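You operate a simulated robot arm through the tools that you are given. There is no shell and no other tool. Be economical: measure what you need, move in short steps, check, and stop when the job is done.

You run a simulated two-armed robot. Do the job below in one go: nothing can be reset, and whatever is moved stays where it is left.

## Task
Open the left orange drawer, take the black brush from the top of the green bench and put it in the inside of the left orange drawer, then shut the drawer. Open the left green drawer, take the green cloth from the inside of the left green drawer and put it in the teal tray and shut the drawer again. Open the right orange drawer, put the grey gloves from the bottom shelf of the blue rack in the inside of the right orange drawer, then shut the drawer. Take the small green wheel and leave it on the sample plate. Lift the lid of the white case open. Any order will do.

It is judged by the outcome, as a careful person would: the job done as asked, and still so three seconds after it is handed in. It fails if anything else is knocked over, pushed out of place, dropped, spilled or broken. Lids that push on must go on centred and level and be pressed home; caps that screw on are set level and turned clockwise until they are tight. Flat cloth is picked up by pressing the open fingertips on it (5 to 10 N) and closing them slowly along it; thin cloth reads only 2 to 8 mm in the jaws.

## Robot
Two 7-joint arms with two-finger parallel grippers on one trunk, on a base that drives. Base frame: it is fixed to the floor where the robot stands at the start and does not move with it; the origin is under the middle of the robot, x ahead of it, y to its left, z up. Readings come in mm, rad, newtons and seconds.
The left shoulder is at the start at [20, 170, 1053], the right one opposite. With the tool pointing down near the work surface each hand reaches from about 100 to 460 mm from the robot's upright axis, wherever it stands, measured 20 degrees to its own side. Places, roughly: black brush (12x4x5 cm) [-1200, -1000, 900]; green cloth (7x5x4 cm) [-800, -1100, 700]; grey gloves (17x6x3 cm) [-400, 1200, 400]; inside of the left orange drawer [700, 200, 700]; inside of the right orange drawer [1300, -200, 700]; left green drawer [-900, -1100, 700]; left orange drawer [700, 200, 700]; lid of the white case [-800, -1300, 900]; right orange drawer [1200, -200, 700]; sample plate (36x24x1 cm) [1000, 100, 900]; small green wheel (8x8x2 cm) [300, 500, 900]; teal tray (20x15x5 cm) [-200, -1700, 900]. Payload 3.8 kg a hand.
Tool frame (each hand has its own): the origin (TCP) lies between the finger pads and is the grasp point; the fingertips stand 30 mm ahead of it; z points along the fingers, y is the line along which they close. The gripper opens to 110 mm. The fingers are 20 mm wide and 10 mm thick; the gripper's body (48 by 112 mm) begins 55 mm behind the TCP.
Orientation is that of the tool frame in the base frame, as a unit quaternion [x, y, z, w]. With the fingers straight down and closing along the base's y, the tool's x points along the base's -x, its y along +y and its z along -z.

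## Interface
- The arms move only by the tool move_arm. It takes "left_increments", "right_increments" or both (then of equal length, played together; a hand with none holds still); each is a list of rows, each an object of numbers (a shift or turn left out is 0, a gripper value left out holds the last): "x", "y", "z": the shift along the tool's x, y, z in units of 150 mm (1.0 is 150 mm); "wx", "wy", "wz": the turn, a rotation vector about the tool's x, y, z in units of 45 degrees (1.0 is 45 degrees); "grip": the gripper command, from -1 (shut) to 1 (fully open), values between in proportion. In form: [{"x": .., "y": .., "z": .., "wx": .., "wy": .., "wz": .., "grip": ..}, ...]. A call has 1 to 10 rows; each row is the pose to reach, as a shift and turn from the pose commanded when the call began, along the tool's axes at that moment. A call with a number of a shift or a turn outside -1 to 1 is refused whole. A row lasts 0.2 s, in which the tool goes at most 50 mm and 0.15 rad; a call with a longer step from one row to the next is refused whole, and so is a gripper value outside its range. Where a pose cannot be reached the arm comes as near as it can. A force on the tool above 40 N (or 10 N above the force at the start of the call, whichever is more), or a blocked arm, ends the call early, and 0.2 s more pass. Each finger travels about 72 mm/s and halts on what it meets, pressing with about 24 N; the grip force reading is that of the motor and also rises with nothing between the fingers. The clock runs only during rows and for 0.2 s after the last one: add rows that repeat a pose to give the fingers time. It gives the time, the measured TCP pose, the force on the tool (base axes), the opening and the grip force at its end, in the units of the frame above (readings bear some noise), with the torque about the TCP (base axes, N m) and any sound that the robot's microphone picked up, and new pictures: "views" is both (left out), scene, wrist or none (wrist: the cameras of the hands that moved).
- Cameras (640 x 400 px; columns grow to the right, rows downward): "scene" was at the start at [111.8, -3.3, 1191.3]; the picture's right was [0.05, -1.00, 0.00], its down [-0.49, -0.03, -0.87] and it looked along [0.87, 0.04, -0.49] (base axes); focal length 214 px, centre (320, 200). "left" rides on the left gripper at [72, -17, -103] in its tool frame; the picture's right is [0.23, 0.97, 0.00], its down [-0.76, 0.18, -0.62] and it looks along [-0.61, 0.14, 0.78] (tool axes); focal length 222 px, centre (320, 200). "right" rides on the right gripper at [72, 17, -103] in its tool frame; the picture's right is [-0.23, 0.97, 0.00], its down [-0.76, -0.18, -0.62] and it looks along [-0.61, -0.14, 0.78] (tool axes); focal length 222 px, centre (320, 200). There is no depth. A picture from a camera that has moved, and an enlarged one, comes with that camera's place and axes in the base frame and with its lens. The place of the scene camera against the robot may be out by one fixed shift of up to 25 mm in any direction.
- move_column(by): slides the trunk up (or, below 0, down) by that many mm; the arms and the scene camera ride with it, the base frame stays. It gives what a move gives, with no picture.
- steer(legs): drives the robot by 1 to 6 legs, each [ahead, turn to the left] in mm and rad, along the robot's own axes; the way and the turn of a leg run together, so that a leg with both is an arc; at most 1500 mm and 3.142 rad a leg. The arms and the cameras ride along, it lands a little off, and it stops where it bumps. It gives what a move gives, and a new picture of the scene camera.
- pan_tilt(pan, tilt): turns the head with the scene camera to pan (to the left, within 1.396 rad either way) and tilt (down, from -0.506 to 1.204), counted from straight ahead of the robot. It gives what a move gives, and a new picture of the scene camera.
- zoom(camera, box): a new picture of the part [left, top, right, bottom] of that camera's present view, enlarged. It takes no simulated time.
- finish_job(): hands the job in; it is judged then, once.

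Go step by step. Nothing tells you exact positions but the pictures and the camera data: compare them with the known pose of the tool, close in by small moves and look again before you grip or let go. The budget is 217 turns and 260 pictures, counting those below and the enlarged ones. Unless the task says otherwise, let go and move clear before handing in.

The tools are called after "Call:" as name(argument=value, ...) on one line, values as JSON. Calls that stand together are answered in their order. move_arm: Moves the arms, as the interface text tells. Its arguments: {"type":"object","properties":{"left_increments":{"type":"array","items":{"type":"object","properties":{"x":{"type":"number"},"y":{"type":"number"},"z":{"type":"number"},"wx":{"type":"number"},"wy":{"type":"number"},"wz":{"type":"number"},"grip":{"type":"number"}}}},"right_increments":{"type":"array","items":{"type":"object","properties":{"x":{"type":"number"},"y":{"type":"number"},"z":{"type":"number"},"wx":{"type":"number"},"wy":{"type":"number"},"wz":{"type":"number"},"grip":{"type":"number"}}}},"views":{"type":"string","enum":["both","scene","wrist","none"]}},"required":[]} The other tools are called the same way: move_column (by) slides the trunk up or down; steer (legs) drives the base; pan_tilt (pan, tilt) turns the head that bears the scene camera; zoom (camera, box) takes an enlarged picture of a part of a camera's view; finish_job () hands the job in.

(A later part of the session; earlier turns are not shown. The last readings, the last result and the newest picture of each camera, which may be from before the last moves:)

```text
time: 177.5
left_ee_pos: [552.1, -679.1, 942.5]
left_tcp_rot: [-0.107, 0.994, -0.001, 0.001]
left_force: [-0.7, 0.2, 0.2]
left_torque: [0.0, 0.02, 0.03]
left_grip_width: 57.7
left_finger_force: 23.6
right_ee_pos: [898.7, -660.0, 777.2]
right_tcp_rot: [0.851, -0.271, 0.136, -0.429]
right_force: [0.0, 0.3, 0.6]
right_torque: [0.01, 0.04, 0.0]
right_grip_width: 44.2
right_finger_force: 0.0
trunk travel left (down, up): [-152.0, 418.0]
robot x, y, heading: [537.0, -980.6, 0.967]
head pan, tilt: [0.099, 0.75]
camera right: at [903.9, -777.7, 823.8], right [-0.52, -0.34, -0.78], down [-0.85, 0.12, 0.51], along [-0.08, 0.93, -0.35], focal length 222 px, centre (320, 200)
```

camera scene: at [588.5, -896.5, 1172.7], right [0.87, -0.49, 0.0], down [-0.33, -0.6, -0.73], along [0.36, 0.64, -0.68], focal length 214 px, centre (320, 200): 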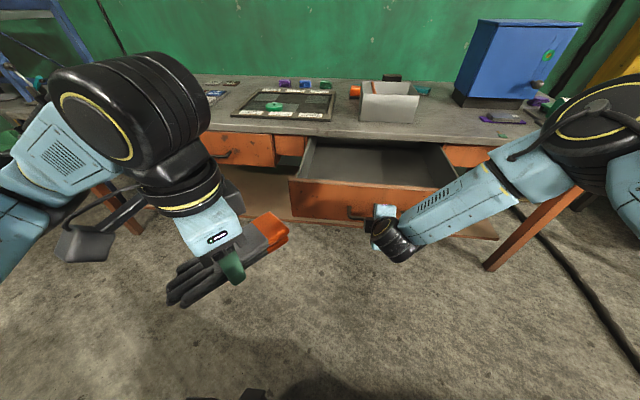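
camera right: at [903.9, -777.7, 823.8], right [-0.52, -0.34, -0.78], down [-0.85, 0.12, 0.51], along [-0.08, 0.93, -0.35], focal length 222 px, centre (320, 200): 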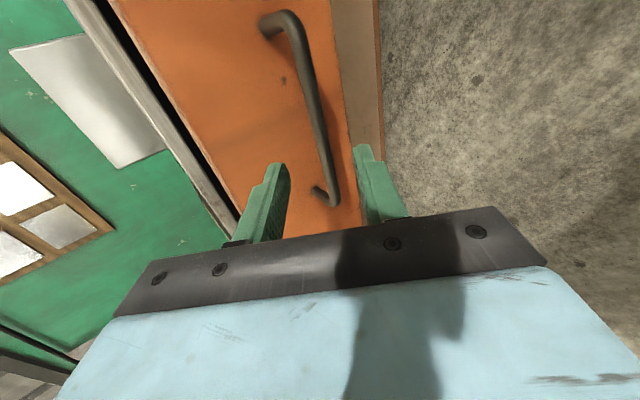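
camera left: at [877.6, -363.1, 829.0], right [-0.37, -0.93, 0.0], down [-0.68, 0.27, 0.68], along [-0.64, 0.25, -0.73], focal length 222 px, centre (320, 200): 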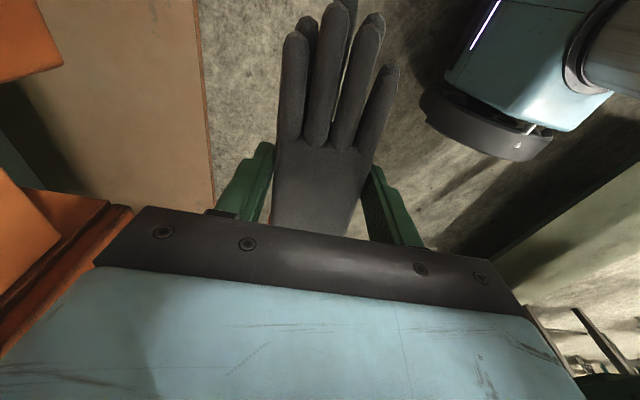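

The drawer is open about 270 mm. I bring the right hand up and back to a tucked pose with the tool downward.

Call:
move_arm(right_increments=[{"z": -0.2, "y": -0.03, "x": 0.1}, {"z": -0.4, "y": -0.06, "x": 0.2}, {"z": -0.6, "y": -0.1, "x": 0.3}, {"z": -0.8, "y": -0.13, "x": 0.3, "wx": -0.15}, {"z": -0.93, "y": -0.15, "x": 0.3, "wx": -0.3}, {"z": -0.93, "y": -0.15, "x": 0.3, "wx": -0.45}, {"z": -0.93, "y": -0.15, "x": 0.3, "wx": -0.6}, {"z": -0.93, "y": -0.15, "x": 0.3, "wx": -0.6}], views="none")

Call:
move_arm(right_increments=[{"z": -0.2, "wx": -0.15, "x": 0.1}, {"z": -0.4, "wx": -0.3, "x": 0.2}, {"z": -0.6, "wx": -0.45, "x": 0.3}, {"z": -0.7, "wx": -0.6, "x": 0.3}, {"z": -0.7, "wx": -0.6, "x": 0.3}], views="scene")

```text
time: 179.3
left_ee_pos: [552.2, -679.2, 942.1]
left_tcp_rot: [-0.107, 0.994, -0.001, 0.001]
left_force: [-0.2, 0.0, -0.8]
left_torque: [0.04, 0.01, 0.02]
left_grip_width: 57.6
left_finger_force: 23.9
right_ee_pos: [878.8, -764.3, 876.2]
right_tcp_rot: [0.928, -0.294, 0.068, -0.219]
right_force: [0.1, 0.4, -0.1]
right_torque: [-0.01, -0.01, 0.01]
right_grip_width: 44.1
right_finger_force: 0.1
right hand out of reach, approached as far as the arm can: row 5
trunk travel left (down, up): [-152.0, 418.0]
robot x, y, heading: [540.1, -981.1, 0.965]
head pan, tilt: [0.099, 0.75]
```

```text
time: 180.7
left_ee_pos: [552.5, -679.5, 943.0]
left_tcp_rot: [-0.107, 0.994, -0.001, 0.001]
left_force: [-0.2, 0.5, -1.8]
left_torque: [-0.01, 0.0, 0.02]
left_grip_width: 57.4
left_finger_force: 24.0
right_ee_pos: [805.1, -872.1, 879.4]
right_tcp_rot: [0.949, -0.301, 0.059, 0.08]
right_force: [0.2, 0.5, 0.2]
right_torque: [-0.02, -0.01, -0.01]
right_grip_width: 44.1
right_finger_force: 0.0
right hand out of reach, approached as far as the arm can: row 1, 2, 3, 4, 5
trunk travel left (down, up): [-152.0, 418.0]
robot x, y, heading: [531.7, -980.6, 0.961]
head pan, tilt: [0.099, 0.75]
stopped in row 5 (right hand): the arm was blocked; the commanded pose is now the measured one
camera scene: at [588.0, -897.4, 1172.9], right [0.87, -0.49, 0.0], down [-0.33, -0.6, -0.73], along [0.36, 0.64, -0.68], focal length 214 px, centre (320, 200)
```

scene: 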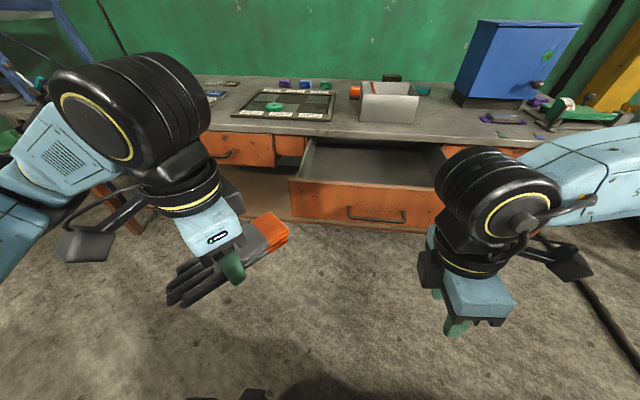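

Both hands are tucked. I drive 240 mm forward so the left hand can reach the open drawer, and turn the gloves parallel to the drawer front.

Call:
steer(legs=[[240, 0]])

Call:
move_arm(left_increments=[{"wz": 0.17}, {"wz": 0.34}, {"wz": 0.51}, {"wz": 0.68}, {"wz": 0.85}, {"wz": 1.0}, {"wz": 1.0}], views="wrist")

```text
time: 182.4
left_ee_pos: [687.4, -487.8, 941.8]
left_tcp_rot: [-0.107, 0.994, -0.001, 0.0]
left_force: [0.1, -0.2, -1.4]
left_torque: [0.01, 0.01, -0.01]
left_grip_width: 57.4
left_finger_force: 24.0
right_ee_pos: [940.7, -678.1, 878.3]
right_tcp_rot: [0.949, -0.3, 0.058, 0.081]
right_force: [-0.8, 0.0, 0.9]
right_torque: [-0.02, 0.02, 0.0]
right_grip_width: 44.0
right_finger_force: 0.0
trunk travel left (down, up): [-152.0, 418.0]
robot x, y, heading: [673.2, -784.8, 0.958]
head pan, tilt: [0.099, 0.75]
camera scene: at [723.1, -704.9, 1172.8], right [0.87, -0.49, 0.0], down [-0.33, -0.6, -0.73], along [0.36, 0.64, -0.68], focal length 214 px, centre (320, 200)
```

scene: 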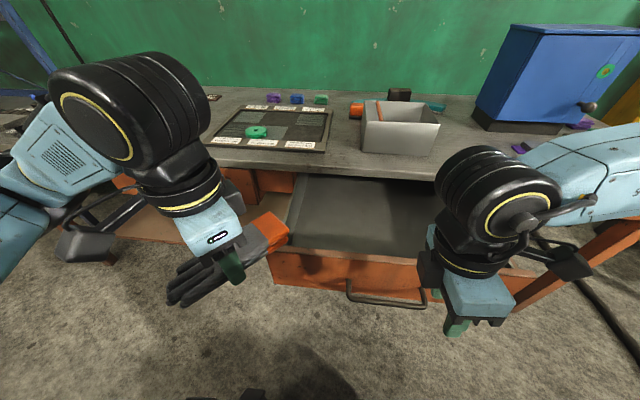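

```text
time: 184.1
left_ee_pos: [686.1, -487.7, 942.3]
left_tcp_rot: [0.283, 0.959, 0.0, 0.0]
left_force: [-0.2, 0.1, -0.9]
left_torque: [-0.02, 0.03, -0.01]
left_grip_width: 57.6
left_finger_force: 24.3
right_ee_pos: [939.0, -677.6, 879.6]
right_tcp_rot: [0.948, -0.301, 0.058, 0.081]
right_force: [-0.3, 0.2, -0.8]
right_torque: [-0.01, 0.02, 0.02]
right_grip_width: 43.7
right_finger_force: 0.1
trunk travel left (down, up): [-152.0, 418.0]
robot x, y, heading: [669.0, -786.0, 0.968]
head pan, tilt: [0.099, 0.75]
camera left: at [618.2, -463.1, 1046.0], right [0.34, 0.94, 0.0], down [0.74, -0.26, 0.62], along [0.59, -0.21, -0.78], focal length 222 px, centre (320, 200)
```

left: 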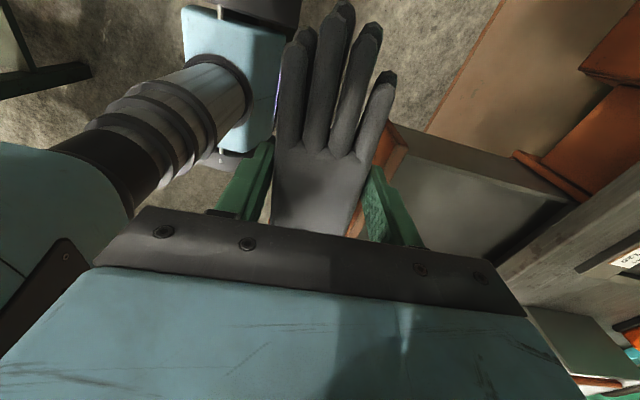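

The gloves are turned. I carry them forward and right to above the middle of the open drawer.

Call:
move_arm(left_increments=[{"x": -0.15, "y": 0.2}, {"x": -0.3, "y": 0.4}, {"x": -0.45, "y": 0.6}, {"x": -0.6, "y": 0.8}, {"x": -0.75, "y": 1.0}, {"x": -0.75, "y": 1.0}], views="none")

Call:
move_arm(left_increments=[{"x": -0.15, "y": 0.18}, {"x": -0.3, "y": 0.36}, {"x": -0.35, "y": 0.36}, {"x": -0.35, "y": 0.36}], views="both")

```text
time: 185.4
left_ee_pos: [861.8, -419.9, 944.7]
left_tcp_rot: [0.282, 0.959, 0.0, 0.001]
left_force: [-0.4, 0.4, -1.6]
left_torque: [0.02, -0.02, 0.01]
left_grip_width: 57.5
left_finger_force: 23.6
right_ee_pos: [940.6, -678.0, 878.2]
right_tcp_rot: [0.948, -0.301, 0.058, 0.081]
right_force: [0.2, 0.6, 0.3]
right_torque: [-0.01, -0.01, -0.02]
right_grip_width: 43.8
right_finger_force: 0.1
trunk travel left (down, up): [-152.0, 418.0]
robot x, y, heading: [670.4, -788.1, 0.961]
head pan, tilt: [0.099, 0.75]
```

```text
time: 186.4
left_ee_pos: [933.7, -405.4, 943.3]
left_tcp_rot: [0.283, 0.959, 0.0, 0.001]
left_force: [-0.1, 0.0, -1.3]
left_torque: [-0.02, -0.02, 0.01]
left_grip_width: 57.6
left_finger_force: 23.7
right_ee_pos: [940.2, -677.5, 879.9]
right_tcp_rot: [0.948, -0.301, 0.06, 0.08]
right_force: [-0.3, 0.6, 0.3]
right_torque: [-0.02, 0.0, 0.01]
right_grip_width: 44.0
right_finger_force: 0.1
trunk travel left (down, up): [-152.0, 418.0]
robot x, y, heading: [668.3, -782.7, 0.961]
head pan, tilt: [0.099, 0.75]
camera scene: at [722.8, -705.3, 1172.8], right [0.87, -0.49, 0.0], down [-0.33, -0.6, -0.73], along [0.36, 0.64, -0.68], focal length 214 px, centre (320, 200)
camera left: at [866.0, -380.9, 1046.3], right [0.34, 0.94, 0.0], down [0.74, -0.26, 0.62], along [0.59, -0.21, -0.78], focal length 222 px, centre (320, 200)
```

scene: 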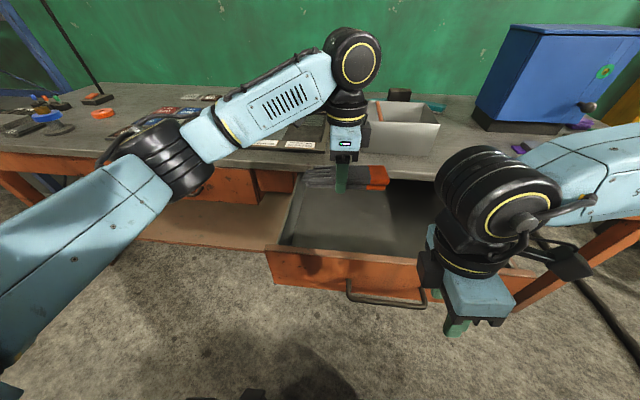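
left: 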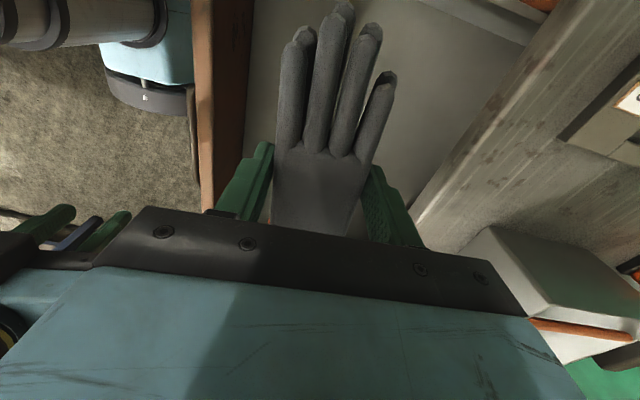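

The table edge by this camera is at n≈348 and the drawer's front wall at about 130. I shift 25 mm inward and 40 mm right, then descend.

Call:
move_arm(left_increments=[{"x": -0.2, "y": 0.17}, {"x": -0.27, "y": 0.17, "z": 0.15}, {"x": -0.27, "y": 0.17, "z": 0.4}, {"x": -0.27, "y": 0.17, "z": 0.65}, {"x": -0.27, "y": 0.17, "z": 0.9}, {"x": -0.27, "y": 0.17, "z": 1.0}, {"x": -0.27, "y": 0.17, "z": 1.0}], views="both")

```text
time: 188.1
left_ee_pos: [984.5, -405.4, 791.8]
left_tcp_rot: [0.281, 0.96, 0.0, 0.001]
left_force: [-0.1, 0.6, -0.7]
left_torque: [-0.01, 0.0, 0.01]
left_grip_width: 57.7
left_finger_force: 24.2
right_ee_pos: [940.5, -678.2, 879.5]
right_tcp_rot: [0.949, -0.3, 0.059, 0.08]
right_force: [-0.8, -1.0, 0.6]
right_torque: [-0.02, 0.02, 0.01]
right_grip_width: 44.0
right_finger_force: 0.1
trunk travel left (down, up): [-152.0, 418.0]
robot x, y, heading: [671.5, -786.9, 0.965]
head pan, tilt: [0.099, 0.75]
camera scene: at [722.8, -705.4, 1172.8], right [0.87, -0.49, 0.0], down [-0.33, -0.6, -0.73], along [0.36, 0.64, -0.68], focal length 214 px, centre (320, 200)
camera left: at [917.1, -381.5, 896.0], right [0.34, 0.94, 0.0], down [0.74, -0.26, 0.62], along [0.59, -0.21, -0.78], focal length 222 px, centre (320, 200)
```

scene: 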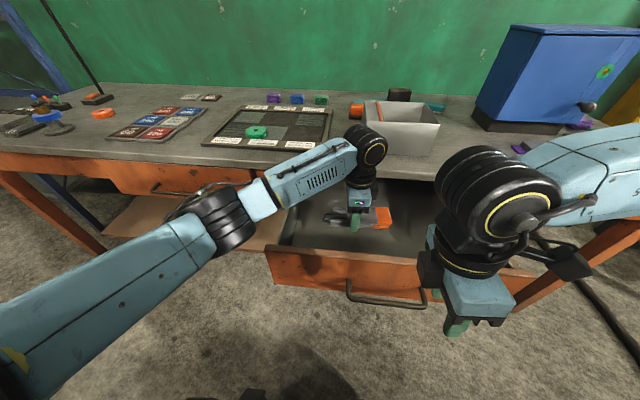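
left: 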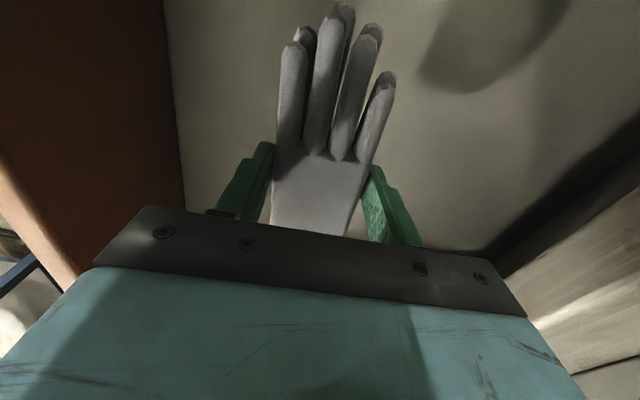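

The gloves are inside the drawer, well clear of its walls. I lower further until they touch the floor.

Call:
move_arm(left_increments=[{"z": 0.08}, {"z": 0.16}, {"z": 0.24}, {"z": 0.3}, {"z": 0.36}, {"z": 0.42}, {"z": 0.46}, {"z": 0.5}, {"z": 0.54}], views="wrist")

```text
time: 190.1
left_ee_pos: [983.2, -406.3, 711.3]
left_tcp_rot: [0.283, 0.959, 0.0, 0.0]
left_force: [-1.0, -0.1, 1.1]
left_torque: [-0.04, 0.13, -0.03]
left_grip_width: 57.5
left_finger_force: 24.1
right_ee_pos: [939.7, -678.2, 879.6]
right_tcp_rot: [0.949, -0.3, 0.059, 0.08]
right_force: [0.4, 0.1, 0.6]
right_torque: [0.01, -0.01, 0.02]
right_grip_width: 44.1
right_finger_force: 0.1
trunk travel left (down, up): [-152.0, 418.0]
robot x, y, heading: [674.7, -789.1, 0.964]
head pan, tilt: [0.099, 0.75]
camera left: at [914.8, -382.0, 815.5], right [0.34, 0.94, 0.0], down [0.74, -0.26, 0.62], along [0.59, -0.21, -0.78], focal length 222 px, centre (320, 200)
```

left: 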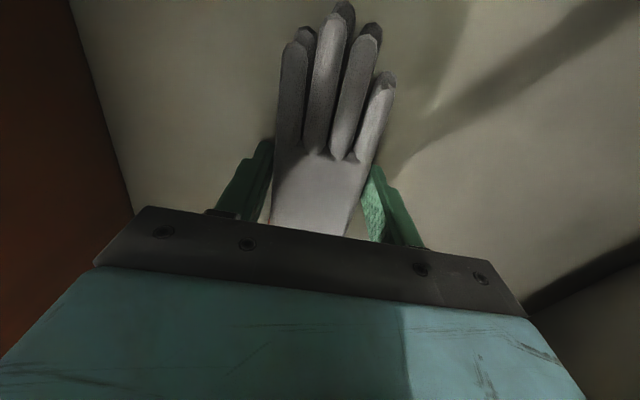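

Nearly there, with only a trace of contact. I lower a bit further in fine steps, then open and rise.

Call:
move_arm(left_increments=[{"z": 0.03}, {"z": 0.06}, {"z": 0.09}, {"z": 0.12}, {"z": 0.15}, {"z": 0.18}], views="none")

```text
time: 190.6
left_ee_pos: [985.7, -403.5, 712.9]
left_tcp_rot: [0.282, 0.959, 0.003, 0.003]
left_force: [-2.5, 2.1, 13.5]
left_torque: [-0.15, 0.66, -0.19]
left_grip_width: 57.5
left_finger_force: 23.5
right_ee_pos: [939.5, -678.5, 879.3]
right_tcp_rot: [0.948, -0.301, 0.059, 0.08]
right_force: [-0.1, 0.2, -0.8]
right_torque: [-0.03, 0.0, -0.04]
right_grip_width: 44.1
right_finger_force: 0.0
trunk travel left (down, up): [-152.0, 418.0]
robot x, y, heading: [671.9, -785.6, 0.961]
head pan, tilt: [0.099, 0.75]
stopped in row 2 (left hand): the force on the tool passed its limit at 46 N (the readings are from after the stop); the commanded pose is now the measured one
```

It touched the drawer floor. I open the jaws and rise straight up.

Call:
move_arm(left_increments=[{"grip": 0.2}, {"grip": 0.4}, {"grip": 0.4}, {"z": -0.2}, {"z": -0.5}, {"z": -0.8}, {"z": -1.0}, {"z": -1.0}], views="none")

Call:
move_arm(left_increments=[{"z": -0.25}, {"z": -0.5}, {"z": -0.7}, {"z": -0.7}], views="both")

```text
time: 192.4
left_ee_pos: [985.5, -404.8, 861.1]
left_tcp_rot: [0.283, 0.959, 0.001, 0.002]
left_force: [-0.1, 1.0, 0.1]
left_torque: [-0.03, 0.01, -0.04]
left_grip_width: 77.0
left_finger_force: 0.1
right_ee_pos: [940.3, -678.9, 879.8]
right_tcp_rot: [0.948, -0.301, 0.059, 0.081]
right_force: [-0.5, -0.1, 0.4]
right_torque: [0.0, 0.01, -0.01]
right_grip_width: 44.2
right_finger_force: 0.2
trunk travel left (down, up): [-152.0, 418.0]
robot x, y, heading: [671.2, -781.2, 0.962]
head pan, tilt: [0.099, 0.75]
```

```text
time: 193.4
left_ee_pos: [983.7, -407.0, 964.8]
left_tcp_rot: [0.282, 0.959, 0.002, 0.003]
left_force: [0.3, 0.4, 0.2]
left_torque: [-0.02, -0.01, 0.01]
left_grip_width: 77.0
left_finger_force: 0.0
right_ee_pos: [941.4, -678.3, 878.5]
right_tcp_rot: [0.949, -0.301, 0.059, 0.08]
right_force: [-0.7, 0.9, 0.9]
right_torque: [-0.01, 0.01, 0.01]
right_grip_width: 43.9
right_finger_force: 0.1
trunk travel left (down, up): [-152.0, 418.0]
robot x, y, heading: [670.6, -788.1, 0.964]
head pan, tilt: [0.099, 0.75]
camera scene: at [722.7, -705.3, 1172.8], right [0.87, -0.49, 0.0], down [-0.33, -0.6, -0.73], along [0.36, 0.64, -0.68], focal length 214 px, centre (320, 200)
camera left: at [914.1, -382.2, 1067.1], right [0.34, 0.94, 0.01], down [0.73, -0.26, 0.63], along [0.59, -0.21, -0.78], focal length 222 px, centre (320, 200)
```

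scene: 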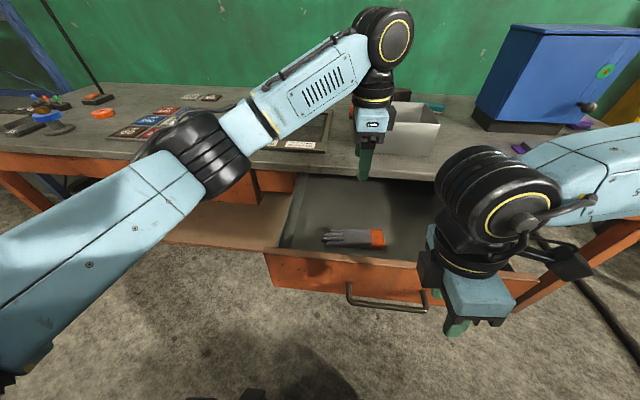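
left: 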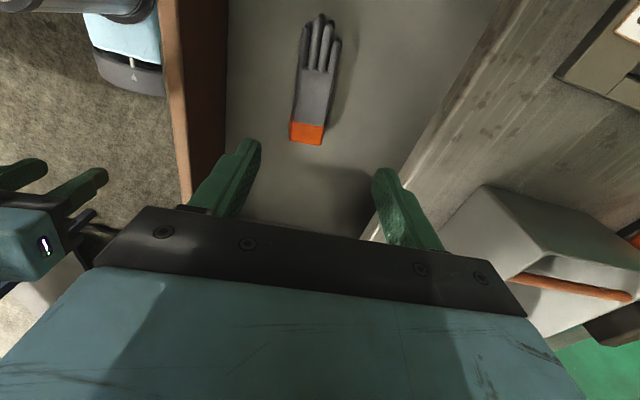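

The gloves lie in the drawer. Now to shut it: I back off 240 mm and bring the right hand again to the tilted pre-grasp pose before the handle.

Call:
steer(legs=[[-240, 0]])

Call:
move_arm(right_increments=[{"x": -0.05, "y": -0.25}, {"x": -0.1, "y": -0.5}, {"x": -0.15, "y": -0.75}, {"x": -0.19, "y": -0.955, "z": 0.06, "wx": 0.17, "wy": -0.023, "wz": 0.014}, {"x": -0.19, "y": -0.955, "z": 0.06, "wx": 0.34, "wy": -0.046, "wz": 0.028}, {"x": -0.19, "y": -0.955, "z": 0.06, "wx": 0.51, "wy": -0.069, "wz": 0.042}, {"x": -0.19, "y": -0.955, "z": 0.06, "wx": 0.672, "wy": -0.091, "wz": 0.055}, {"x": -0.19, "y": -0.955, "z": 0.06, "wx": 0.672, "wy": -0.091, "wz": 0.055}], views="none")

Call:
move_arm(right_increments=[{"wx": 0.17, "wy": -0.023, "wz": 0.014}, {"wx": 0.34, "wy": -0.046, "wz": 0.028}, {"wx": 0.51, "wy": -0.069, "wz": 0.042}, {"wx": 0.672, "wy": -0.091, "wz": 0.055}, {"wx": 0.672, "wy": -0.091, "wz": 0.055}], views="wrist")

```text
time: 195.2
left_ee_pos: [847.2, -603.4, 963.9]
left_tcp_rot: [0.283, 0.959, 0.003, 0.002]
left_force: [-0.4, -0.3, 0.4]
left_torque: [0.02, 0.0, 0.0]
left_grip_width: 77.0
left_finger_force: 0.0
right_ee_pos: [802.8, -874.3, 878.2]
right_tcp_rot: [0.948, -0.301, 0.058, 0.081]
right_force: [-0.1, -0.2, 0.1]
right_torque: [0.02, -0.01, 0.01]
right_grip_width: 44.1
right_finger_force: 0.1
trunk travel left (down, up): [-152.0, 418.0]
robot x, y, heading: [532.5, -986.3, 0.962]
head pan, tilt: [0.099, 0.75]
camera scene: at [585.7, -901.8, 1172.9], right [0.87, -0.49, 0.0], down [-0.33, -0.59, -0.73], along [0.36, 0.64, -0.68], focal length 214 px, centre (320, 200)
```

scene: 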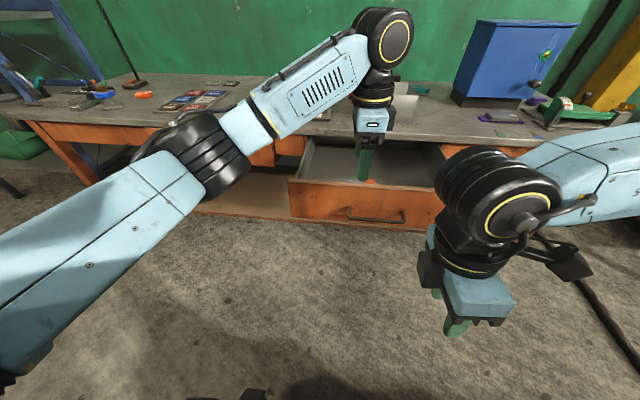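

```text
time: 197.0
left_ee_pos: [845.9, -602.2, 963.8]
left_tcp_rot: [0.284, 0.959, 0.003, 0.003]
left_force: [-0.4, -1.1, -0.7]
left_torque: [0.03, 0.0, 0.01]
left_grip_width: 77.1
left_finger_force: 0.1
right_ee_pos: [865.6, -742.9, 847.4]
right_tcp_rot: [0.931, -0.299, 0.103, -0.184]
right_force: [-0.5, -0.9, -0.9]
right_torque: [0.0, 0.0, 0.02]
right_grip_width: 44.0
right_finger_force: 0.0
right hand out of reach, approached as far as the arm can: row 1, 2, 3, 4, 5
trunk travel left (down, up): [-152.0, 418.0]
robot x, y, heading: [534.9, -980.9, 0.962]
head pan, tilt: [0.099, 0.75]
```

```text
time: 198.2
left_ee_pos: [847.1, -602.6, 963.8]
left_tcp_rot: [0.283, 0.959, 0.003, 0.003]
left_force: [-0.5, -0.5, -0.7]
left_torque: [-0.01, -0.01, 0.02]
left_grip_width: 77.1
left_finger_force: 0.1
right_ee_pos: [864.4, -744.8, 850.2]
right_tcp_rot: [0.847, -0.275, 0.142, -0.432]
right_force: [0.5, -0.7, -0.2]
right_torque: [-0.01, -0.02, 0.01]
right_grip_width: 43.8
right_finger_force: 0.1
trunk travel left (down, up): [-152.0, 418.0]
robot x, y, heading: [533.4, -983.5, 0.959]
head pan, tilt: [0.099, 0.75]
camera right: at [868.9, -863.1, 896.2], right [-0.52, -0.33, -0.79], down [-0.85, 0.12, 0.51], along [-0.07, 0.94, -0.35], focal length 222 px, centre (320, 200)
```

right: 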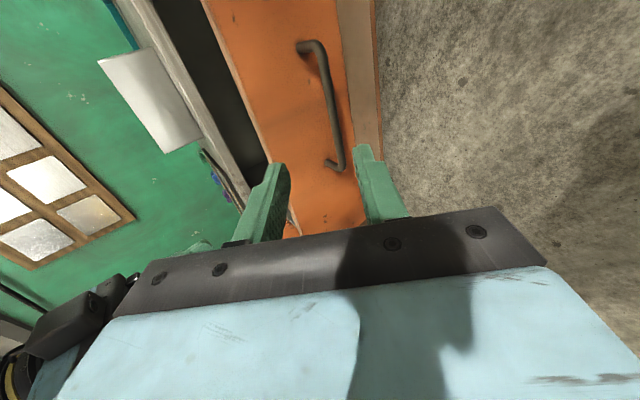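

I move on to the pre-grasp point before the handle.

Call:
move_arm(right_increments=[{"x": -0.05, "y": 0.02, "z": 0.2, "grip": -0.3}, {"x": -0.1, "y": 0.05, "z": 0.45, "grip": -0.3}, {"x": -0.135, "y": 0.05, "z": 0.7, "grip": -0.3}, {"x": -0.135, "y": 0.05, "z": 0.78, "grip": -0.3}, {"x": -0.135, "y": 0.05, "z": 0.78, "grip": -0.3}], views="wrist")

```text
time: 199.4
left_ee_pos: [846.2, -602.4, 963.0]
left_tcp_rot: [0.284, 0.959, 0.003, 0.003]
left_force: [-0.1, 0.3, 0.3]
left_torque: [-0.01, -0.01, -0.01]
left_grip_width: 76.7
left_finger_force: 0.1
right_ee_pos: [901.8, -658.5, 773.9]
right_tcp_rot: [0.848, -0.274, 0.141, -0.432]
right_force: [-0.6, 0.3, -0.8]
right_torque: [0.02, -0.04, 0.01]
right_grip_width: 38.6
right_finger_force: 0.1
trunk travel left (down, up): [-152.0, 418.0]
robot x, y, heading: [534.6, -983.4, 0.96]
head pan, tilt: [0.099, 0.75]
camera right: at [905.8, -777.6, 822.2], right [-0.52, -0.33, -0.79], down [-0.85, 0.12, 0.51], along [-0.07, 0.94, -0.35], focal length 222 px, centre (320, 200)
```

right: 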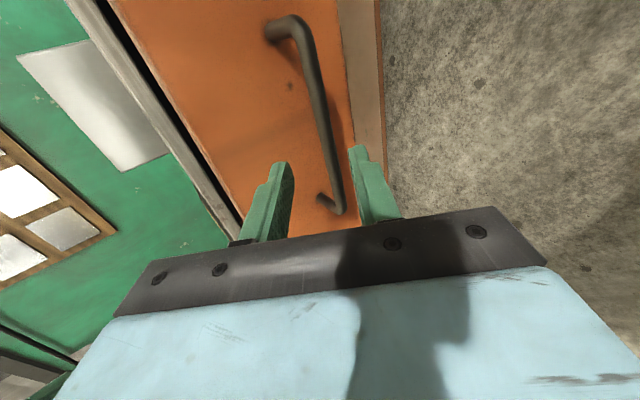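

Aligned as before. I advance, grip the bar, and push the drawer in by driving forward.

Call:
move_arm(right_increments=[{"z": 0.15}, {"z": 0.3}, {"z": 0.42}, {"z": 0.47}, {"z": 0.47, "grip": -1}, {"z": 0.47, "grip": -1}, {"z": 0.47, "grip": -1}, {"z": 0.47, "grip": -1}], views="none")

Call:
steer(legs=[[245, 0]])

```text
time: 201.2
left_ee_pos: [848.4, -602.0, 963.9]
left_tcp_rot: [0.284, 0.959, 0.002, 0.002]
left_force: [-0.4, 0.5, -0.1]
left_torque: [0.04, 0.02, -0.01]
left_grip_width: 76.8
left_finger_force: 0.0
right_ee_pos: [933.6, -613.6, 730.1]
right_tcp_rot: [0.85, -0.275, 0.139, -0.428]
right_force: [-3.3, -1.2, -25.9]
right_torque: [0.03, 0.21, 0.08]
right_grip_width: 11.5
right_finger_force: 45.0
trunk travel left (down, up): [-152.0, 418.0]
robot x, y, heading: [534.5, -984.4, 0.959]
head pan, tilt: [0.099, 0.75]
```

```text
time: 202.9
left_ee_pos: [988.4, -405.1, 962.0]
left_tcp_rot: [0.284, 0.959, 0.002, 0.001]
left_force: [-1.0, 0.3, 0.2]
left_torque: [-0.01, 0.04, 0.02]
left_grip_width: 76.9
left_finger_force: 0.0
right_ee_pos: [1075.4, -418.2, 730.1]
right_tcp_rot: [0.849, -0.277, 0.142, -0.428]
right_force: [8.5, -9.0, -27.0]
right_torque: [0.04, 0.11, 0.1]
right_grip_width: 11.6
right_finger_force: 44.5
trunk travel left (down, up): [-152.0, 418.0]
robot x, y, heading: [675.5, -784.0, 0.957]
head pan, tilt: [0.099, 0.75]
camera scene: at [727.6, -702.3, 1172.6], right [0.87, -0.49, 0.0], down [-0.34, -0.59, -0.73], along [0.36, 0.64, -0.68], focal length 214 px, centre (320, 200)
```

scene: 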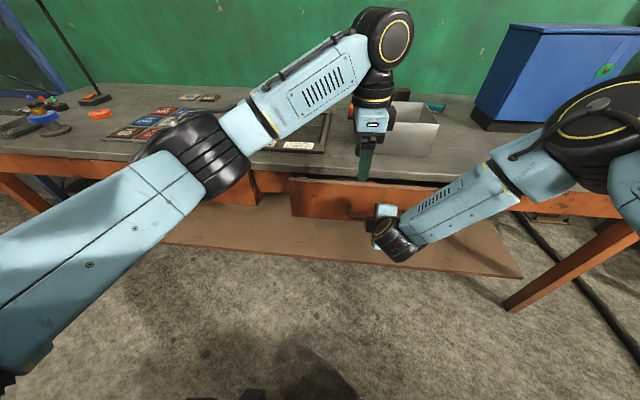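

About 34 mm remain. I push the rest with the arm.

Call:
move_arm(right_increments=[{"z": 0.06, "y": -0.045}, {"z": 0.12, "y": -0.09}, {"z": 0.18, "y": -0.13}, {"z": 0.22, "y": -0.16}, {"z": 0.22, "y": -0.16}], views="scene")

```text
time: 204.2
left_ee_pos: [986.4, -406.6, 964.6]
left_tcp_rot: [0.286, 0.958, 0.004, 0.003]
left_force: [0.3, -0.4, 0.5]
left_torque: [0.0, 0.04, -0.05]
left_grip_width: 77.1
left_finger_force: 0.0
right_ee_pos: [1095.5, -391.3, 730.3]
right_tcp_rot: [0.85, -0.277, 0.142, -0.425]
right_force: [-6.0, -16.7, 13.6]
right_torque: [0.1, 0.32, 0.47]
right_grip_width: 11.4
right_finger_force: 45.2
trunk travel left (down, up): [-152.0, 418.0]
robot x, y, heading: [675.3, -787.8, 0.957]
head pan, tilt: [0.099, 0.75]
stopped in row 5 (right hand): the force on the tool passed its limit at 41 N (the readings are from after the stop); the commanded pose is now the measured one
camera scene: at [724.0, -705.9, 1173.3], right [0.87, -0.49, 0.0], down [-0.33, -0.59, -0.73], along [0.36, 0.64, -0.68], focal length 214 px, centre (320, 200)
```

scene: 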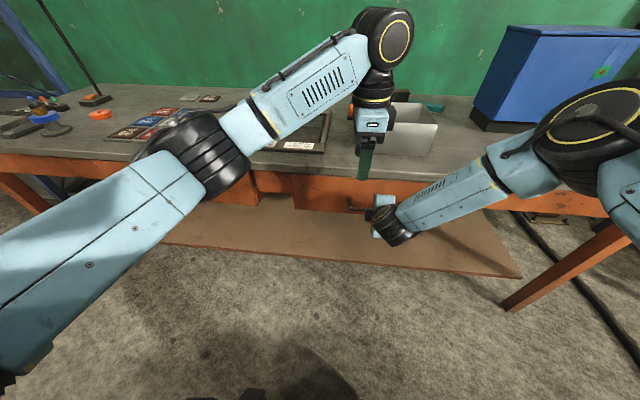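

The drawer is shut (handle back at its first position). I release and withdraw the right hand.

Call:
move_arm(right_increments=[{"grip": -0.6}, {"grip": -0.2}, {"grip": -0.2}, {"z": -0.2, "grip": -0.2}, {"z": -0.4, "grip": -0.2}, {"z": -0.6, "grip": -0.2}], views="wrist")

```text
time: 205.6
left_ee_pos: [986.8, -406.0, 963.5]
left_tcp_rot: [0.285, 0.959, 0.003, 0.003]
left_force: [0.3, -0.5, 0.9]
left_torque: [-0.04, -0.04, -0.02]
left_grip_width: 77.0
left_finger_force: 0.1
right_ee_pos: [1053.2, -446.9, 785.2]
right_tcp_rot: [0.85, -0.277, 0.142, -0.425]
right_force: [-0.3, -0.5, 0.0]
right_torque: [0.02, 0.01, -0.01]
right_grip_width: 44.0
right_finger_force: 0.0
trunk travel left (down, up): [-152.0, 418.0]
robot x, y, heading: [670.9, -782.5, 0.957]
head pan, tilt: [0.099, 0.75]
camera right: at [1057.4, -564.5, 832.7], right [-0.53, -0.34, -0.78], down [-0.85, 0.14, 0.51], along [-0.07, 0.93, -0.36], focal length 222 px, centre (320, 200)
```

right: 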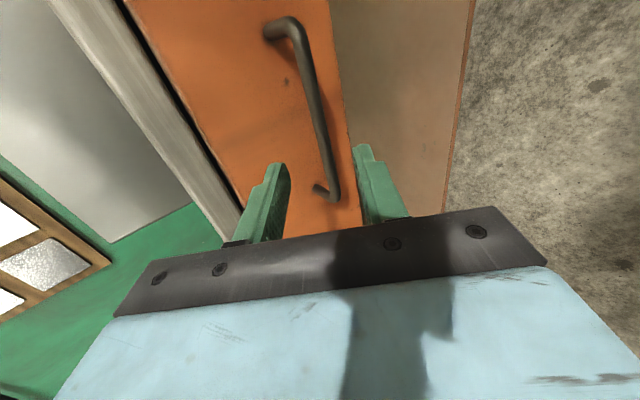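

The gloves job is done. I keep the right arm in this handle-gripping posture and drive round toward the far side of the green bench.

Call:
steer(legs=[[-60, 0], [0, 1.571], [1030, 0], [1020, 0], [0, 1.571]])

Call:
pan_tilt(pan=0.45, tilt=0.45)

```text
time: 223.9
left_ee_pos: [-1357.6, -57.5, 964.1]
left_tcp_rot: [0.956, -0.294, -0.003, 0.002]
left_force: [-0.4, -0.7, -0.5]
left_torque: [-0.02, -0.02, 0.0]
left_grip_width: 77.1
left_finger_force: 0.1
right_ee_pos: [-1423.3, -16.2, 784.0]
right_tcp_rot: [0.286, 0.847, -0.424, -0.146]
right_force: [0.0, -0.4, -0.7]
right_torque: [0.01, -0.01, 0.06]
right_grip_width: 43.8
right_finger_force: 0.1
trunk travel left (down, up): [-152.0, 418.0]
robot x, y, heading: [-1030.7, 316.1, -2.209]
head pan, tilt: [0.099, 0.75]
camera scene: at [-1089.4, 218.3, 1172.8], right [-0.86, 0.51, 0.0], down [0.35, 0.59, -0.73], along [-0.37, -0.63, -0.68], focal length 214 px, centre (320, 200)
```

scene: 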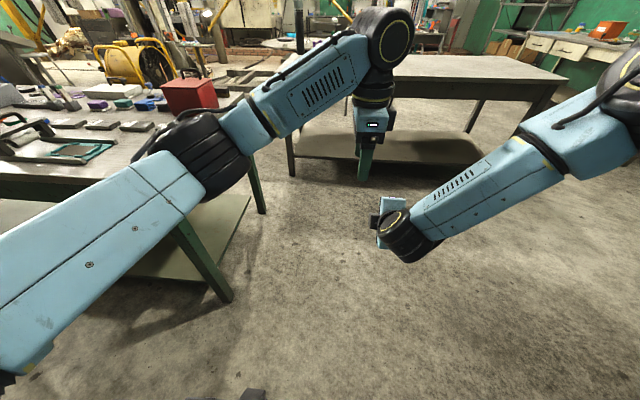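

```text
time: 224.7
left_ee_pos: [-1357.6, -57.7, 963.2]
left_tcp_rot: [0.955, -0.295, -0.003, 0.003]
left_force: [0.9, -0.2, 0.5]
left_torque: [0.07, 0.0, 0.02]
left_grip_width: 76.8
left_finger_force: 0.1
right_ee_pos: [-1425.2, -15.6, 783.5]
right_tcp_rot: [0.286, 0.847, -0.424, -0.146]
right_force: [0.1, -0.4, -0.1]
right_torque: [-0.02, 0.01, 0.04]
right_grip_width: 44.2
right_finger_force: 0.2
trunk travel left (down, up): [-152.0, 418.0]
robot x, y, heading: [-1036.1, 318.3, -2.205]
head pan, tilt: [0.45, 0.45]
camera scene: at [-1064.1, 199.3, 1199.2], right [-0.98, 0.18, 0.0], down [0.08, 0.43, -0.9], along [-0.17, -0.88, -0.44], focal length 214 px, centre (320, 200)
```

scene: 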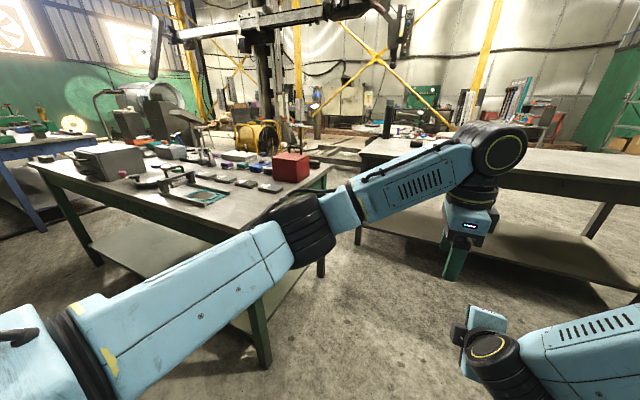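

The passage beside the other table looks too narrow, while the bench's other end looks open. I drive back along the aisle to that end and look.

Call:
steer(legs=[[0, 1.592], [1400, 0], [1250, 0]])

Call:
pan_tilt(pan=-1.0, tilt=0.45)

```text
time: 241.4
left_ee_pos: [1522.9, -1489.9, 962.9]
left_tcp_rot: [0.876, 0.482, 0.0, 0.004]
left_force: [-0.6, 0.0, 0.8]
left_torque: [0.01, 0.01, 0.01]
left_grip_width: 76.9
left_finger_force: 0.0
right_ee_pos: [1483.1, -1557.9, 783.6]
right_tcp_rot: [-0.41, 0.795, -0.399, 0.202]
right_force: [-0.4, -0.6, 0.0]
right_torque: [-0.03, 0.01, 0.01]
right_grip_width: 44.1
right_finger_force: 0.1
trunk travel left (down, up): [-152.0, 418.0]
robot x, y, heading: [1142.9, -1180.5, -0.602]
head pan, tilt: [0.45, 0.45]
camera scene: at [1249.3, -1213.2, 1199.2], right [-0.15, -0.99, 0.0], down [-0.43, 0.07, -0.9], along [0.89, -0.14, -0.44], focal length 214 px, centre (320, 200)
```

scene: 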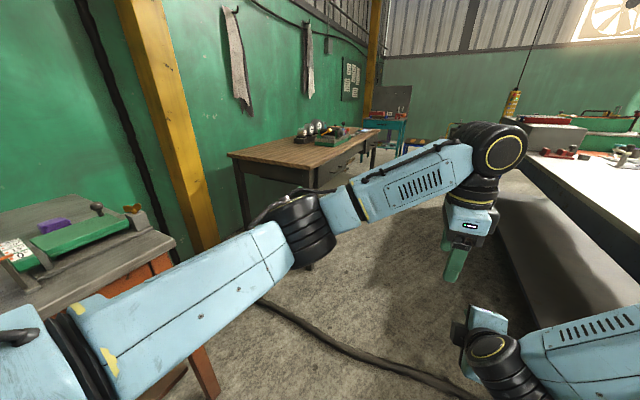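

```text
time: 243.0
left_ee_pos: [1523.3, -1488.8, 963.6]
left_tcp_rot: [0.876, 0.482, 0.0, 0.003]
left_force: [-0.5, 0.3, 0.1]
left_torque: [0.01, 0.05, 0.02]
left_grip_width: 76.9
left_finger_force: 0.1
right_ee_pos: [1483.7, -1556.8, 784.7]
right_tcp_rot: [-0.41, 0.795, -0.399, 0.203]
right_force: [-0.2, 0.2, 0.4]
right_torque: [-0.04, -0.02, -0.04]
right_grip_width: 43.9
right_finger_force: 0.0
trunk travel left (down, up): [-152.0, 418.0]
robot x, y, heading: [1137.3, -1178.0, -0.597]
head pan, tilt: [-1.0, 0.45]
camera scene: at [1155.5, -1291.1, 1199.3], right [-1.0, 0.03, 0.0], down [0.01, 0.43, -0.9], along [-0.03, -0.9, -0.44], focal length 214 px, centre (320, 200)
```

scene: 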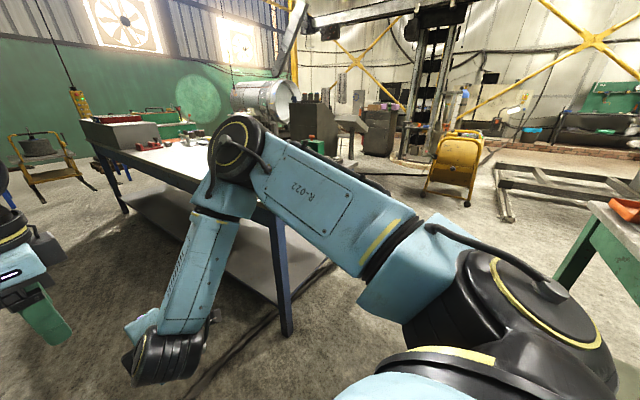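

The gap at this end is wide (from e≈1200 to 2250). I go down it in the middle and look at the far side.

Call:
steer(legs=[[110, 0], [0, -1.585], [1000, 0], [950, 0]])

Call:
pan_tilt(pan=-1.2, tilt=0.35)

```text
time: 257.4
left_ee_pos: [-240.8, -3194.4, 964.1]
left_tcp_rot: [0.956, -0.294, -0.003, 0.002]
left_force: [0.5, 0.2, 0.1]
left_torque: [0.0, -0.03, -0.03]
left_grip_width: 77.0
left_finger_force: 0.1
right_ee_pos: [-308.2, -3151.6, 782.8]
right_tcp_rot: [0.286, 0.848, -0.422, -0.146]
right_force: [-0.8, 0.0, -0.3]
right_torque: [0.01, 0.04, 0.03]
right_grip_width: 44.0
right_finger_force: 0.2
trunk travel left (down, up): [-152.0, 418.0]
robot x, y, heading: [80.1, -2817.4, -2.211]
head pan, tilt: [-1.0, 0.45]
camera scene: at [-23.2, -2840.5, 1199.2], right [0.06, 1.0, 0.0], down [0.43, -0.03, -0.9], along [-0.9, 0.06, -0.44], focal length 214 px, centre (320, 200)
```

scene: 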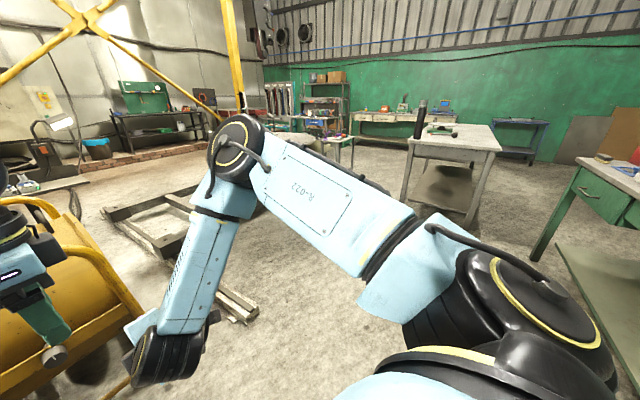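

```text
time: 258.1
left_ee_pos: [-242.4, -3195.7, 963.1]
left_tcp_rot: [0.956, -0.295, -0.003, 0.003]
left_force: [-0.5, 0.1, 0.1]
left_torque: [-0.02, 0.0, 0.0]
left_grip_width: 77.0
left_finger_force: 0.0
right_ee_pos: [-306.6, -3153.0, 782.1]
right_tcp_rot: [0.286, 0.847, -0.423, -0.146]
right_force: [0.4, 0.4, -0.2]
right_torque: [-0.03, -0.01, 0.02]
right_grip_width: 43.9
right_finger_force: 0.0
trunk travel left (down, up): [-152.0, 418.0]
robot x, y, heading: [82.5, -2820.6, -2.209]
head pan, tilt: [-1.201, 0.351]
camera scene: at [-21.2, -2821.9, 1208.4], right [0.26, 0.97, 0.0], down [0.33, -0.09, -0.94], along [-0.91, 0.24, -0.34], focal length 214 px, centre (320, 200)
```

scene: 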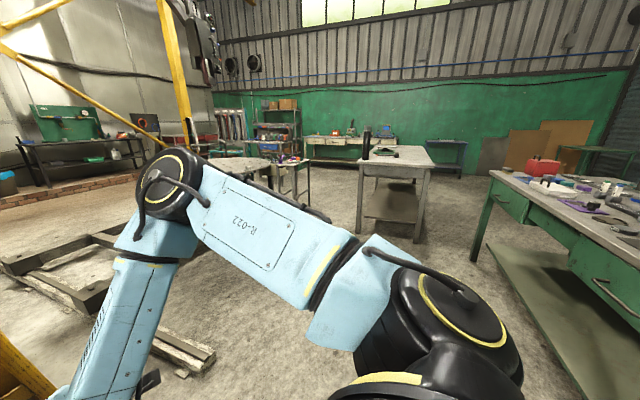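

I can now see the green bench's front with its drawers. I turn right and drive along its front, then face it.

Call:
steer(legs=[[0, -1.545], [1500, 0], [250, 0], [0, -1.571]])

Call:
pan_tilt(pan=0.0, tilt=0.6)

```text
time: 274.7
left_ee_pos: [-1031.9, -1438.1, 963.3]
left_tcp_rot: [0.296, 0.955, 0.002, 0.002]
left_force: [0.1, 0.4, 0.1]
left_torque: [0.0, -0.03, -0.01]
left_grip_width: 76.8
left_finger_force: 0.1
right_ee_pos: [-967.6, -1480.4, 783.9]
right_tcp_rot: [0.847, -0.287, 0.146, -0.423]
right_force: [0.6, 0.5, 0.4]
right_torque: [0.02, -0.02, -0.02]
right_grip_width: 44.1
right_finger_force: 0.1
trunk travel left (down, up): [-152.0, 418.0]
robot x, y, heading: [-1352.7, -1807.8, 0.933]
head pan, tilt: [-1.201, 0.351]
camera scene: at [-1253.9, -1825.7, 1208.5], right [-0.26, -0.96, 0.0], down [-0.33, 0.09, -0.94], along [0.91, -0.25, -0.34], focal length 214 px, centre (320, 200)
```

scene: 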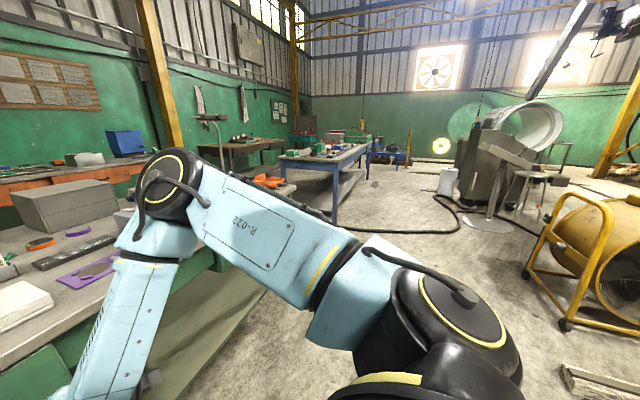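

```text
time: 276.1
left_ee_pos: [-1032.7, -1437.8, 963.7]
left_tcp_rot: [0.296, 0.955, 0.004, 0.003]
left_force: [-0.2, -1.2, 1.0]
left_torque: [0.01, -0.03, 0.0]
left_grip_width: 77.1
left_finger_force: 0.1
right_ee_pos: [-966.8, -1480.6, 784.1]
right_tcp_rot: [0.847, -0.287, 0.146, -0.423]
right_force: [0.0, -0.7, 0.6]
right_torque: [0.05, -0.01, 0.0]
right_grip_width: 43.7
right_finger_force: 0.0
trunk travel left (down, up): [-152.0, 418.0]
robot x, y, heading: [-1359.0, -1807.9, 0.936]
head pan, tilt: [0.0, 0.6]
camera scene: at [-1291.2, -1730.1, 1185.7], right [0.8, -0.59, 0.0], down [-0.34, -0.45, -0.83], along [0.49, 0.66, -0.56], focal length 214 px, centre (320, 200)
```

scene: 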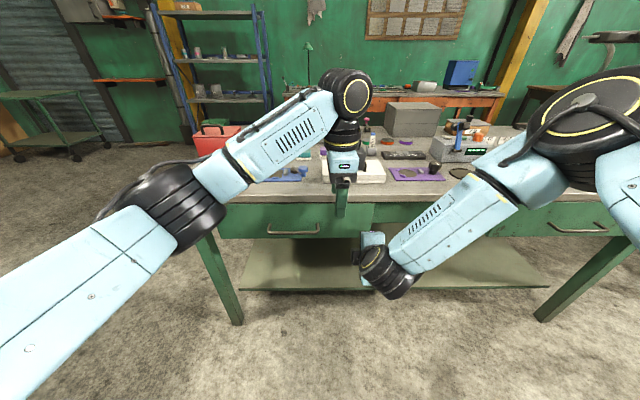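

The left green drawer's handle is at about e=-130, n=-1650. I shift 180 mm to the left along the bench so the right hand faces it.

Call:
steer(legs=[[0, 1.593], [180, 0], [0, -1.571]])

Call:
move_arm(right_increments=[{"x": 0.0}], views="wrist")

```text
time: 280.9
left_ee_pos: [-1758.8, -1483.3, 965.1]
left_tcp_rot: [-0.48, 0.877, 0.005, -0.002]
left_force: [-0.1, -0.1, 0.6]
left_torque: [0.01, -0.01, 0.01]
left_grip_width: 77.0
left_finger_force: 0.1
right_ee_pos: [-1714.0, -1421.3, 783.0]
right_tcp_rot: [0.797, 0.409, -0.2, -0.396]
right_force: [12.8, -6.2, 8.8]
right_torque: [0.22, 0.32, -0.1]
right_grip_width: 43.5
right_finger_force: 0.0
trunk travel left (down, up): [-152.0, 418.0]
robot x, y, heading: [-1379.3, -1797.2, 2.535]
head pan, tilt: [0.0, 0.6]
stopped in leg 2: the force on the tool passed its limit at 118 N (the readings are from after the stop); the commanded pose is now the measured one
camera scene: at [-1466.2, -1741.7, 1185.8], right [0.57, 0.82, 0.0], down [0.46, -0.32, -0.83], along [-0.68, 0.47, -0.56], focal length 214 px, centre (320, 200)
```

scene: 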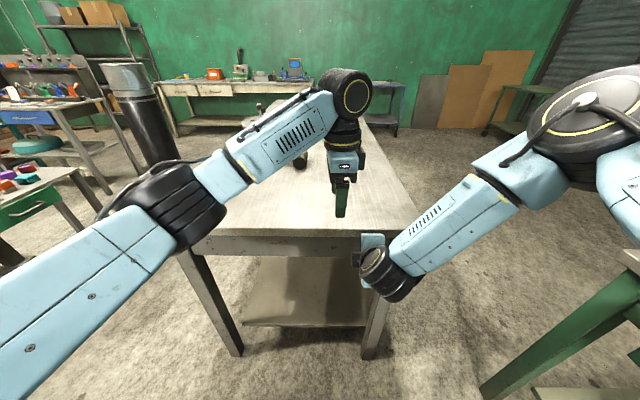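

```text
time: 281.3
left_ee_pos: [-1760.0, -1484.0, 964.9]
left_tcp_rot: [-0.48, 0.877, 0.004, -0.001]
left_force: [-0.2, -0.7, 1.1]
left_torque: [-0.02, 0.03, 0.0]
left_grip_width: 76.6
left_finger_force: 0.0
right_ee_pos: [-1714.2, -1420.6, 783.0]
right_tcp_rot: [0.797, 0.409, -0.199, -0.396]
right_force: [15.8, -8.1, 10.2]
right_torque: [0.31, 0.46, -0.18]
right_grip_width: 43.0
right_finger_force: 0.1
trunk travel left (down, up): [-152.0, 418.0]
robot x, y, heading: [-1374.1, -1796.1, 2.539]
head pan, tilt: [0.0, 0.6]
camera right: at [-1596.4, -1416.6, 833.1], right [0.35, -0.53, -0.78], down [-0.13, -0.85, 0.51], along [-0.93, -0.08, -0.36], focal length 222 px, centre (320, 200)
```

right: 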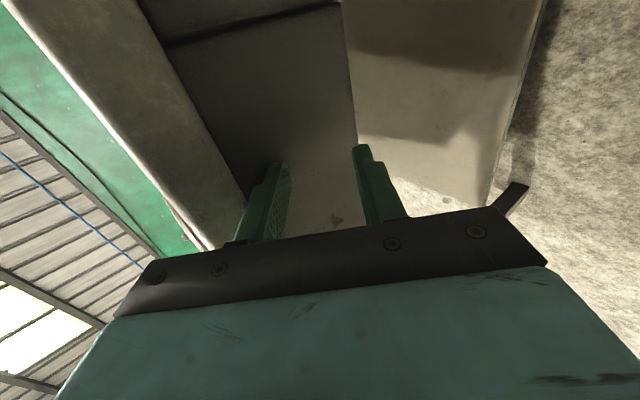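

My right hand touched the neighbouring table's end; it stopped at once. I back off, turn to face the bench again, and will shift sideways with an angled reverse instead.

Call:
steer(legs=[[-60, 0], [0, -2.08], [-480, 0], [0, 0.5], [330, 0]])

Call:
move_arm(right_increments=[{"x": 0.0}], views="wrist")

```text
time: 292.9
left_ee_pos: [-1269.3, -1379.9, 962.9]
left_tcp_rot: [0.27, 0.963, 0.003, 0.001]
left_force: [-0.5, -0.5, 0.1]
left_torque: [0.01, 0.0, 0.0]
left_grip_width: 76.8
left_finger_force: 0.1
right_ee_pos: [-1205.3, -1423.8, 782.3]
right_tcp_rot: [0.856, -0.265, 0.133, -0.423]
right_force: [-0.3, -0.5, -0.1]
right_torque: [0.01, 0.02, -0.01]
right_grip_width: 44.3
right_finger_force: 0.1
trunk travel left (down, up): [-152.0, 418.0]
robot x, y, heading: [-1574.8, -1770.4, 0.988]
head pan, tilt: [0.0, 0.6]
camera scene: at [-1512.6, -1686.0, 1185.6], right [0.84, -0.55, 0.0], down [-0.31, -0.47, -0.82], along [0.45, 0.69, -0.57], focal length 214 px, centre (320, 200)
```

scene: 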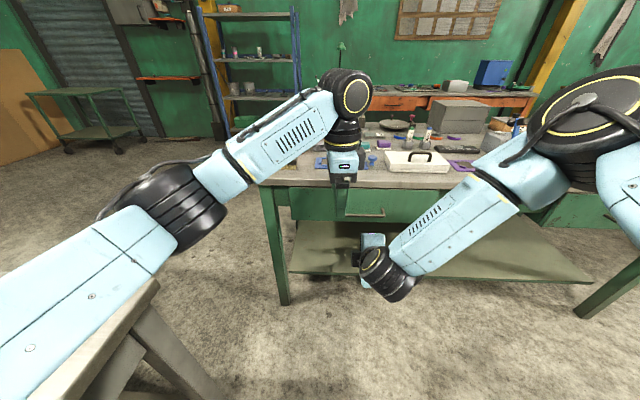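

```text
time: 293.3
left_ee_pos: [-1269.8, -1381.6, 962.5]
left_tcp_rot: [0.27, 0.963, 0.002, 0.002]
left_force: [-0.4, 0.2, -0.2]
left_torque: [-0.01, -0.01, -0.01]
left_grip_width: 76.9
left_finger_force: 0.1
right_ee_pos: [-1205.9, -1425.0, 782.4]
right_tcp_rot: [0.857, -0.265, 0.133, -0.422]
right_force: [-0.4, -0.3, -0.1]
right_torque: [0.01, 0.05, 0.02]
right_grip_width: 43.9
right_finger_force: 0.1
trunk travel left (down, up): [-152.0, 418.0]
robot x, y, heading: [-1572.5, -1769.7, 0.991]
head pan, tilt: [0.0, 0.6]
camera right: at [-1198.2, -1541.3, 832.2], right [-0.52, -0.36, -0.78], down [-0.85, 0.11, 0.52], along [-0.1, 0.93, -0.37], focal length 222 px, centre (320, 200)
```

right: 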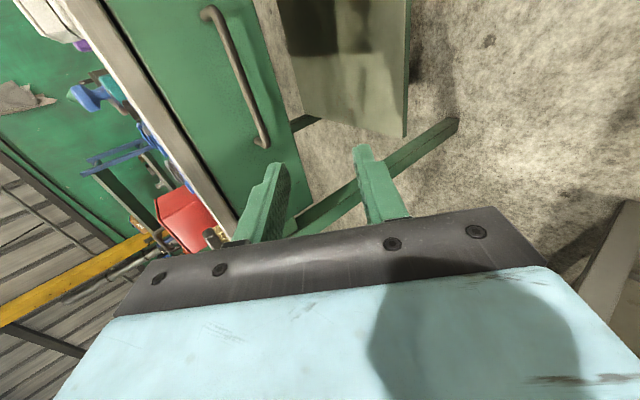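

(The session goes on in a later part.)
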